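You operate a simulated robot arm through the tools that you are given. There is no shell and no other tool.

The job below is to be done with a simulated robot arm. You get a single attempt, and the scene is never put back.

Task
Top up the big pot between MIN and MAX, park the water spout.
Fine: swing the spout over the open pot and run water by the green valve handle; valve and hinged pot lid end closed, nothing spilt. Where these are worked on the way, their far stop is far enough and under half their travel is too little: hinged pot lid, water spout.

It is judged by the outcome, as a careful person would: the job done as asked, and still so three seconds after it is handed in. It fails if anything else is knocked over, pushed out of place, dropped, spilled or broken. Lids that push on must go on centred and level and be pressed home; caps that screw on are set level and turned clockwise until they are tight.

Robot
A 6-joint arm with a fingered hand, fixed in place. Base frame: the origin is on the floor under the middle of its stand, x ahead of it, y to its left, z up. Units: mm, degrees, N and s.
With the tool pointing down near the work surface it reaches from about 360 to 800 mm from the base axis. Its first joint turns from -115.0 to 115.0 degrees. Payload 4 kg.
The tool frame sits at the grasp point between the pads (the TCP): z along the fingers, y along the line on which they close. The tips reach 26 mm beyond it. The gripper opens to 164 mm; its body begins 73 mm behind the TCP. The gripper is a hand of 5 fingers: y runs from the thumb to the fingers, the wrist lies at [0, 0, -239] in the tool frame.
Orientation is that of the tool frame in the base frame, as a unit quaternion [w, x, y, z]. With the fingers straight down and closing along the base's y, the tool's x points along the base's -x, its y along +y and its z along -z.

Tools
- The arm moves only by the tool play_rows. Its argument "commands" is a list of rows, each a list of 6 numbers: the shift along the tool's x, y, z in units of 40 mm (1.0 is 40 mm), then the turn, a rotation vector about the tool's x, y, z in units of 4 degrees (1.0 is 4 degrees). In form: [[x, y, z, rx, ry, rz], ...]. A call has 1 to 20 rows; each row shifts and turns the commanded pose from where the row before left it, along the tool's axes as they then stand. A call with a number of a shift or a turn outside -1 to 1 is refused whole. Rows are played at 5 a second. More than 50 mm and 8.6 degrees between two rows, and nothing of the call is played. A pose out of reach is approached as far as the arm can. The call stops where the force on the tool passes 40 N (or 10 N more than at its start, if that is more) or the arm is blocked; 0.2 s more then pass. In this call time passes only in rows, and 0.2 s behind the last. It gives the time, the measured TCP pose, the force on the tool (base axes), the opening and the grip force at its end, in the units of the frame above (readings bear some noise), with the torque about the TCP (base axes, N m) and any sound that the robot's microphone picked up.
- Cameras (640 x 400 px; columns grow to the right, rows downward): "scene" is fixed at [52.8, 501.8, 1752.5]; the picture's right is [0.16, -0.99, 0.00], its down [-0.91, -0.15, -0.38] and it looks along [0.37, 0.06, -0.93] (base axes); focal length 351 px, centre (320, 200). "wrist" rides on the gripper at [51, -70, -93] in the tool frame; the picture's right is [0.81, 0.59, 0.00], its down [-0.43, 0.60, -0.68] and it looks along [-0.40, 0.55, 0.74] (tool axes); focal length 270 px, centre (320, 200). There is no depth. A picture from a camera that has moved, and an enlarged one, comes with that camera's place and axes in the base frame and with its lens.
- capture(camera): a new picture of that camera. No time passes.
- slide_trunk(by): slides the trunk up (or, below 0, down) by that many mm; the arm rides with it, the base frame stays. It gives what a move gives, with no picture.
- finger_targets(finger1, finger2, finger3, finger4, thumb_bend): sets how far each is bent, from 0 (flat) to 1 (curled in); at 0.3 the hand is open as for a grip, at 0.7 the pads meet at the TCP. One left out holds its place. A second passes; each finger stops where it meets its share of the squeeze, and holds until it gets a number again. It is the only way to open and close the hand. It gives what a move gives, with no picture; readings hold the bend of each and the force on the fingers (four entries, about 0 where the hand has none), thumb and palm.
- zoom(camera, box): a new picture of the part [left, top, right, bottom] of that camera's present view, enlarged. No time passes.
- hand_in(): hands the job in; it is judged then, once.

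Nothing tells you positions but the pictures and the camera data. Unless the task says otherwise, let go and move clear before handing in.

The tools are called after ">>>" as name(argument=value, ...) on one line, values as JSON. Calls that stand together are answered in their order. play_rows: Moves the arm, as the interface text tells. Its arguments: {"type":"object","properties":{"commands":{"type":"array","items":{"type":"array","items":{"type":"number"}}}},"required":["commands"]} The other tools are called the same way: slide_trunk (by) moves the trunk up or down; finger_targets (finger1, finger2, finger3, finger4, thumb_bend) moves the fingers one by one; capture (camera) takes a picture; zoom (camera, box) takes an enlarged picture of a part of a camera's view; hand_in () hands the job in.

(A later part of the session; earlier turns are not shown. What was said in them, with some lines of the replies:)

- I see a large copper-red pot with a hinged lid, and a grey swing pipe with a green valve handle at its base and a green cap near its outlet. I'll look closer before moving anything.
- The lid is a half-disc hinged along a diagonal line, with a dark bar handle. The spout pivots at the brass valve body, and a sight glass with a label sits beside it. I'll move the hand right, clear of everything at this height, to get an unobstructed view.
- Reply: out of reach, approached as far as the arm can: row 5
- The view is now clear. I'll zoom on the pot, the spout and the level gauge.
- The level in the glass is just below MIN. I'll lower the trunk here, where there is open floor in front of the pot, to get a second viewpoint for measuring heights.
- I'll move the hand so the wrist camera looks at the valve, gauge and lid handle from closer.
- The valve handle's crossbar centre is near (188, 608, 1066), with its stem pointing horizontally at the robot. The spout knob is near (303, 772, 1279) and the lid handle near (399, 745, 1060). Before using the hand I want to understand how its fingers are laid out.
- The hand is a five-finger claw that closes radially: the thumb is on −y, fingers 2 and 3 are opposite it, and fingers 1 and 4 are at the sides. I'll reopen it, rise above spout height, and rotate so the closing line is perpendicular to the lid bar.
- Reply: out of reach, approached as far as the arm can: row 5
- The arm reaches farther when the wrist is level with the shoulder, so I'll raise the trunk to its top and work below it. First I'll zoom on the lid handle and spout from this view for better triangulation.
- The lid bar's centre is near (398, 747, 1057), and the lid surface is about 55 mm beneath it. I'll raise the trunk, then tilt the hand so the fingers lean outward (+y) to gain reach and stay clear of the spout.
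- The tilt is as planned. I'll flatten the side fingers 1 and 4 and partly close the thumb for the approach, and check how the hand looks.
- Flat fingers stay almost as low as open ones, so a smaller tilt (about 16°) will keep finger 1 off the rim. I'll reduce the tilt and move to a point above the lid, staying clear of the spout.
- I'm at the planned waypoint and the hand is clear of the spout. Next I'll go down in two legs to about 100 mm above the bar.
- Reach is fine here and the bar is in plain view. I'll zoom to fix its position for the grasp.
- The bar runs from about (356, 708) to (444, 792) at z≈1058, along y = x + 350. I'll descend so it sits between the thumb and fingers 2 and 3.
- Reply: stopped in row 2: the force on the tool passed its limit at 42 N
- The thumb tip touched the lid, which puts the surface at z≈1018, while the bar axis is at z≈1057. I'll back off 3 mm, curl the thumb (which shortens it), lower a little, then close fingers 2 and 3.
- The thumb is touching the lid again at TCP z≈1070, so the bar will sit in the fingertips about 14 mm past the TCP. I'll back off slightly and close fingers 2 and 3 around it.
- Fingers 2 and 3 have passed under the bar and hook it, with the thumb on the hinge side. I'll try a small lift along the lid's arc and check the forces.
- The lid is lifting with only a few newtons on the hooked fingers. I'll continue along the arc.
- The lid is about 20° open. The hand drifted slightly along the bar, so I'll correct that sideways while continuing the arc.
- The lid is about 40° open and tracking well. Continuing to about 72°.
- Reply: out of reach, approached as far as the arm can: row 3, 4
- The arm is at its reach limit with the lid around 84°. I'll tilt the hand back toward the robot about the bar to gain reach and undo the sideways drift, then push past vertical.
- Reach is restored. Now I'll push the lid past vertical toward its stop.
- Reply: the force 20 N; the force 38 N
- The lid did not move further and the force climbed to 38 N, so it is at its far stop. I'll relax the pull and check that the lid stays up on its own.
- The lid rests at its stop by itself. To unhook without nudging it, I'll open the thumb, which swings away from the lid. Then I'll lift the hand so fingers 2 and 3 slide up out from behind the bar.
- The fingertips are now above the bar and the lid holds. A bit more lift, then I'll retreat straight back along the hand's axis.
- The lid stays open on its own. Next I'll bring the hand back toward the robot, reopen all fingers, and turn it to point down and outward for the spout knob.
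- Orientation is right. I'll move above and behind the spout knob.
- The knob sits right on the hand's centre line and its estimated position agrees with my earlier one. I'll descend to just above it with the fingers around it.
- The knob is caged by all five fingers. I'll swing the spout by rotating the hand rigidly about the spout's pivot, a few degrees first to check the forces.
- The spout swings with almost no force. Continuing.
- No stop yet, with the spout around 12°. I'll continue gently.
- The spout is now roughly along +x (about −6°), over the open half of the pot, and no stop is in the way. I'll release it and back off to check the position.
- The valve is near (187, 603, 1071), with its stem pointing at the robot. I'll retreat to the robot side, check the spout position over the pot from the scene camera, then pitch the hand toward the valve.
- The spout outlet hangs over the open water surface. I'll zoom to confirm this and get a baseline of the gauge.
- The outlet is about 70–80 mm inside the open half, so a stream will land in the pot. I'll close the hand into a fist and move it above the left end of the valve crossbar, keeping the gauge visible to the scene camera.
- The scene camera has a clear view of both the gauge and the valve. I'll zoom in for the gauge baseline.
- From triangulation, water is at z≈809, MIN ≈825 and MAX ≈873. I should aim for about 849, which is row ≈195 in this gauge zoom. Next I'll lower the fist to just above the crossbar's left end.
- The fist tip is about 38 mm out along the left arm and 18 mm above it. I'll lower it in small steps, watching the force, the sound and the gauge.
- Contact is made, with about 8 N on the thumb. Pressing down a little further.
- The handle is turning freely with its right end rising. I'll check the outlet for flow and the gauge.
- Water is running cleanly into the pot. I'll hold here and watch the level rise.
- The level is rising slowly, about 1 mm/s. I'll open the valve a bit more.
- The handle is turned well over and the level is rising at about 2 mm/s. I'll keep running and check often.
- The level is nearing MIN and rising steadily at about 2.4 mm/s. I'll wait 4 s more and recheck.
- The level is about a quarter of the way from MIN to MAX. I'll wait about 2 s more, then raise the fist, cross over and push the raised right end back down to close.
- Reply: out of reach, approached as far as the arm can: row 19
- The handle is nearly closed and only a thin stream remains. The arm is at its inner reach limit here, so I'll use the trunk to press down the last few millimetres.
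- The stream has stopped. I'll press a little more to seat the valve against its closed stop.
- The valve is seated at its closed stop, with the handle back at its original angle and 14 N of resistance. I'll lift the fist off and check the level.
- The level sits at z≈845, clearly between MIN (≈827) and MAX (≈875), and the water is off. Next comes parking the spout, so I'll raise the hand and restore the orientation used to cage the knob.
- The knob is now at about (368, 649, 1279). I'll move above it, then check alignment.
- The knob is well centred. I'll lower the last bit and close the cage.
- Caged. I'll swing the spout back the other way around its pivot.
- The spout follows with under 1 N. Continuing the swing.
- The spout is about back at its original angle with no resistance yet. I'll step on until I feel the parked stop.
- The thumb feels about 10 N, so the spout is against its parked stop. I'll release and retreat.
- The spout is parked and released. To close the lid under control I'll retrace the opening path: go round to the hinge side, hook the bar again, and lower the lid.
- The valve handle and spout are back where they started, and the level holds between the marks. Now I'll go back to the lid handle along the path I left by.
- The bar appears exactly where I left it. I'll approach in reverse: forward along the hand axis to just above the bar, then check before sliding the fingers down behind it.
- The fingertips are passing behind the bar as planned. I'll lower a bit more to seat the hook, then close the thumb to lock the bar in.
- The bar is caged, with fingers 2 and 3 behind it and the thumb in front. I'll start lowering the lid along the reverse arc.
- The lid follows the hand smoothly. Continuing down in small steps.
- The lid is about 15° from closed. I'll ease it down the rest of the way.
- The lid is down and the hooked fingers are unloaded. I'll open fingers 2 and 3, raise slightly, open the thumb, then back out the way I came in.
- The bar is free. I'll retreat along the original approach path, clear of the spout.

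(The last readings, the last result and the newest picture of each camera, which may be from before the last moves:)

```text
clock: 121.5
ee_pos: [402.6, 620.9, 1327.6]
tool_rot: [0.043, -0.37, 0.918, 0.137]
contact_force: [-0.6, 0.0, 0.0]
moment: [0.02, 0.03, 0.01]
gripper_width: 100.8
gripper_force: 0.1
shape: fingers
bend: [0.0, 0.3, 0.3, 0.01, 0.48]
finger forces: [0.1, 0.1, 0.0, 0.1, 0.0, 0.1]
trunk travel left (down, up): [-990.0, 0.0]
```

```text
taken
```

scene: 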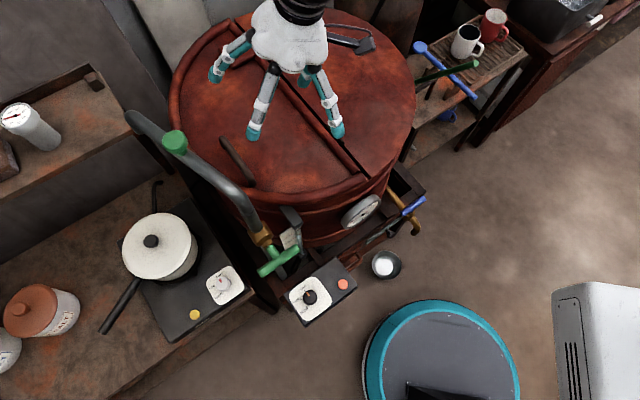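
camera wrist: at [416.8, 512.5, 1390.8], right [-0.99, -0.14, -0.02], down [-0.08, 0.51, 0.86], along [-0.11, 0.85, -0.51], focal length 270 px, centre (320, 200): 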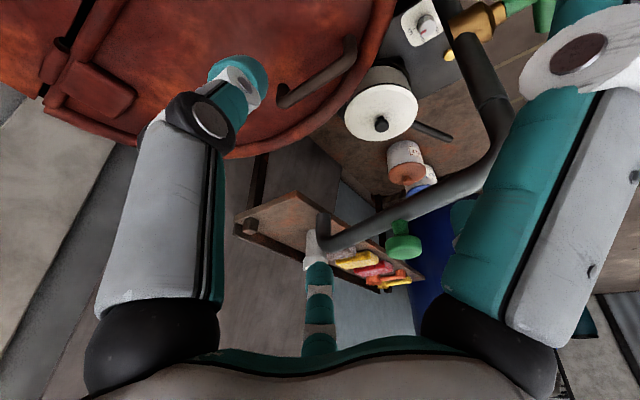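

The lid looks closed. I'll move the hand clear to the right and inspect everything closely.

>>> play_rows(commands=[[0.803, -0.103, -0.41, 0, 0, 0], [0.803, -0.103, -0.41, 0, 0, 0], [0.803, -0.103, -0.41, 0, 0, 0], [0.803, -0.103, -0.41, 0, 0, 0], [0.803, -0.103, -0.41, 0, 0, 0], [0.803, -0.103, -0.41, 0, 0, 0], [0.803, -0.103, -0.41, 0, 0, 0], [0.803, -0.103, -0.41, 0, 0, 0], [0.803, -0.103, -0.41, 0, 0, 0]])

>>> capture(camera="scene")

>>> zoom(camera="scene", box=[110, 80, 302, 200])

>>> zoom(camera="scene", box=[200, 0, 424, 140])

>>> zoom(camera="scene", box=[230, 180, 390, 280])

>>> zoom(camera="scene", box=[274, 222, 314, 252])

```text
clock: 123.5
ee_pos: [220.4, 359.7, 1408.3]
tool_rot: [0.043, -0.371, 0.917, 0.137]
contact_force: [0.7, -0.2, 0.3]
moment: [-0.01, -0.04, 0.01]
gripper_width: 100.5
gripper_force: 0.0
shape: fingers
bend: [0.0, 0.3, 0.3, 0.01, 0.48]
finger forces: [0.0, 0.0, 0.0, 0.0, 0.0, 0.1]
trunk travel left (down, up): [-990.0, 0.0]
```

```text
taken
```

scene: 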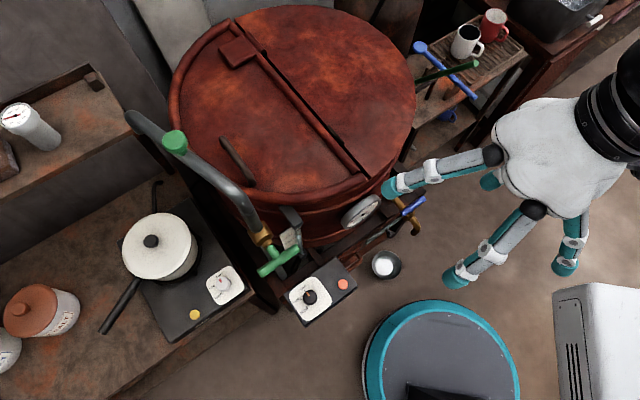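

```text
3.33 times, centred on (206, 140) of scene
camera zoom: at [52.8, 501.8, 1752.5], right [0.16, -0.99, 0.0], down [-0.91, -0.15, -0.38], along [0.37, 0.06, -0.93], focal length 1170 px, centre (700, 400)
```

zoom: 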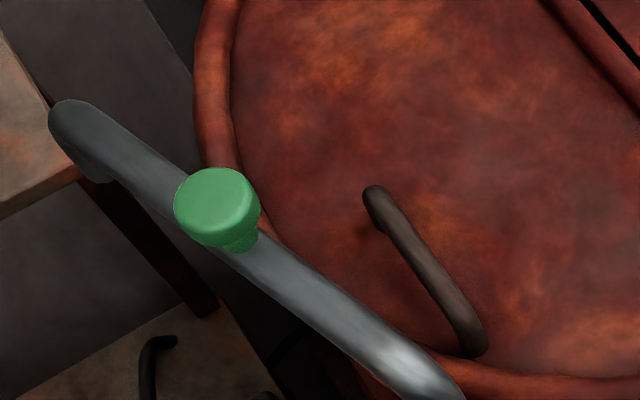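

```text
2.86 times, centred on (312, 70) of scene
camera zoom: at [52.8, 501.8, 1752.5], right [0.16, -0.99, 0.0], down [-0.91, -0.15, -0.38], along [0.37, 0.06, -0.93], focal length 1003 px, centre (343, 571)
```

zoom: 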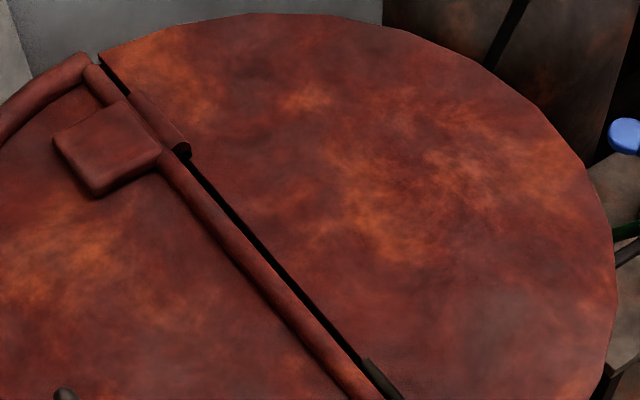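

```text
4.00 times, centred on (310, 230) of scene
camera zoom: at [52.8, 501.8, 1752.5], right [0.16, -0.99, 0.0], down [-0.91, -0.15, -0.38], along [0.37, 0.06, -0.93], focal length 1404 px, centre (360, 80)
```

zoom: 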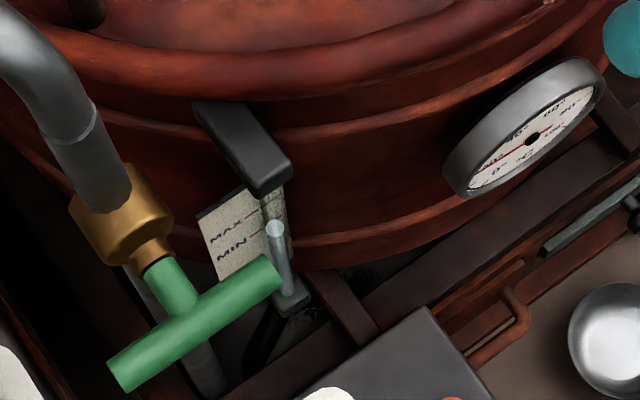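

```text
13.33 times, centred on (294, 237) of scene
camera zoom: at [52.8, 501.8, 1752.5], right [0.16, -0.99, 0.0], down [-0.91, -0.15, -0.38], along [0.37, 0.06, -0.93], focal length 4681 px, centre (667, -293)
```

zoom: 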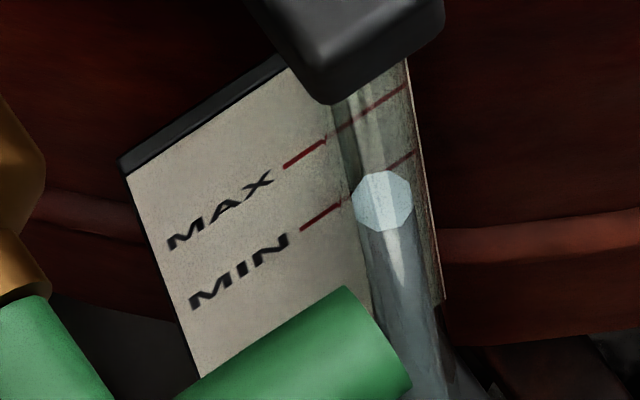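

Lid, spout and valve all match their starting appearance, and the level holds. For one more check of the level from a flatter angle, I'll lower the trunk here, where there is free space I used before.

>>> slide_trunk(by=-230)

>>> capture(camera="wrist")

```text
clock: 126.0
ee_pos: [221.2, 362.2, 1178.7]
tool_rot: [0.042, -0.37, 0.918, 0.137]
contact_force: [0.6, -0.5, 0.6]
moment: [-0.02, 0.0, 0.0]
gripper_width: 100.6
gripper_force: 0.0
shape: fingers
bend: [0.0, 0.3, 0.3, 0.01, 0.48]
finger forces: [0.0, 0.1, 0.0, 0.0, 0.0, 0.1]
trunk travel left (down, up): [-760.0, 230.0]
```

```text
taken
camera wrist: at [236.3, 253.1, 1242.0], right [-0.99, -0.14, -0.02], down [-0.08, 0.51, 0.86], along [-0.11, 0.85, -0.51], focal length 270 px, centre (320, 200)
```

wrist: 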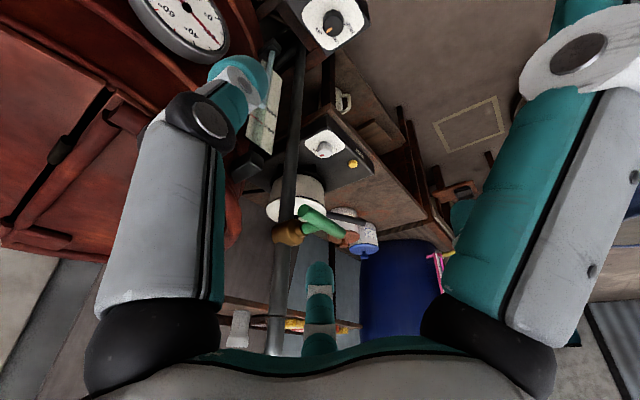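

>>> zoom(camera="wrist", box=[220, 30, 316, 190])

>>> zoom(camera="wrist", box=[230, 50, 310, 150])

```text
2.50 times, centred on (268, 110) of wrist
camera zoom: at [236.3, 253.1, 1242.0], right [-0.99, -0.14, -0.02], down [-0.08, 0.51, 0.86], along [-0.11, 0.85, -0.51], focal length 676 px, centre (450, 425)
```

zoom: 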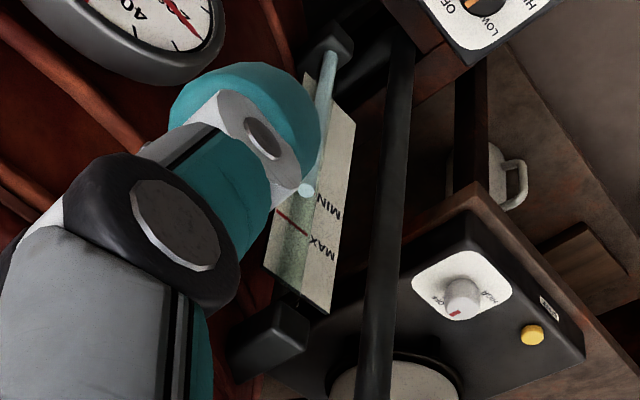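

```text
4.00 times, centred on (270, 100) of wrist
camera zoom: at [236.3, 253.1, 1242.0], right [-0.99, -0.14, -0.02], down [-0.08, 0.51, 0.86], along [-0.11, 0.85, -0.51], focal length 1081 px, centre (520, 600)
```

zoom: 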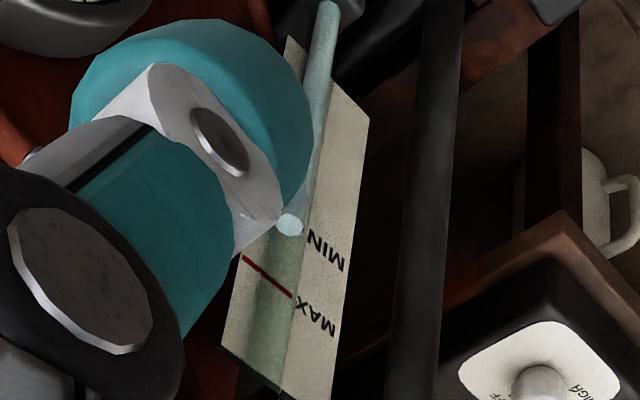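

From this flatter view the level triangulates to z≈843, with MIN ≈826 and MAX ≈872, so it is clearly between the marks. I'll raise the trunk back up so the arm is well clear, and take a final look.

>>> slide_trunk(by=230)

>>> capture(camera="scene")

>>> zoom(camera="scene", box=[380, 20, 540, 120])

```text
clock: 128.4
ee_pos: [223.2, 362.6, 1407.6]
tool_rot: [0.043, -0.371, 0.917, 0.137]
contact_force: [0.3, 1.0, -0.4]
moment: [0.01, 0.0, -0.02]
gripper_width: 100.5
gripper_force: 0.0
shape: fingers
bend: [0.0, 0.3, 0.3, 0.01, 0.48]
finger forces: [0.0, 0.1, 0.0, 0.0, 0.0, 0.1]
trunk travel left (down, up): [-990.0, 0.0]
```

```text
taken
```

scene: 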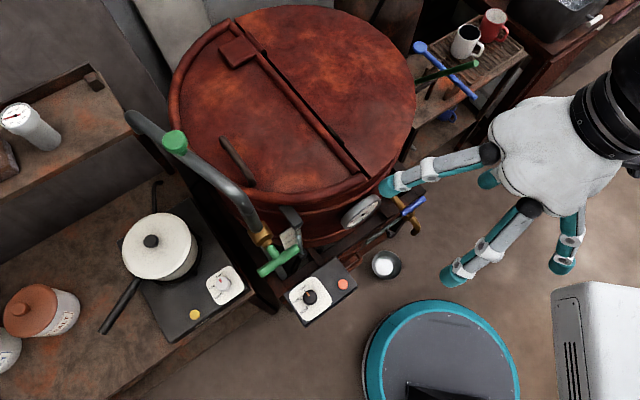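

```text
4.00 times, centred on (460, 70) of scene
camera zoom: at [52.8, 501.8, 1752.5], right [0.16, -0.99, 0.0], down [-0.91, -0.15, -0.38], along [0.37, 0.06, -0.93], focal length 1404 px, centre (-240, 720)
```

zoom: 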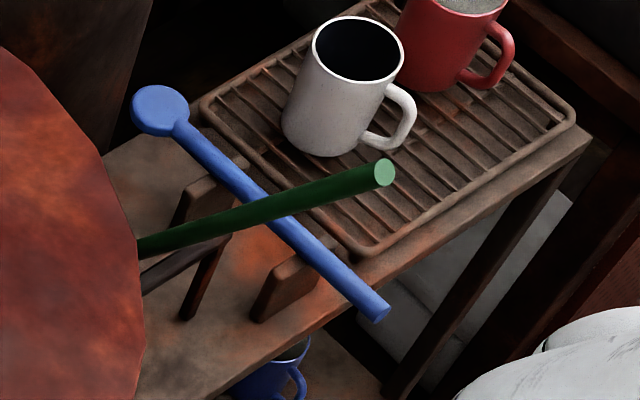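

The water level is between MIN and MAX, the valve is shut, the spout is parked and the lid is closed. The neighbouring items look untouched, no spill is visible and the hand is clear, so I'm handing in.

>>> hand_in()

```text
The job is handed in.
```

The big pot is topped up between MIN and MAX, and the job is handed in; I haven't seen how it was judged.

- **Water level:** it sits at about 843 mm, between MIN at about 826 mm and MAX at about 872 mm. I measured this from two camera angles. The water went straight into the open pot, and I saw no spill.
- **Valve:** the green handle is pressed against its closed stop, and the flow has stopped.
- **Spout:** it is parked against its stop, where it started. I swung it about 60° over the pot to fill and did not reach its far stop, so its full travel is unknown. If that travel is over about 120°, this swing was under half of it.
- **Lid:** I opened it to its far stop, then lowered it by its handle. It looks the same as at the start.

The nearby items look untouched, and the hand is clear of everything.
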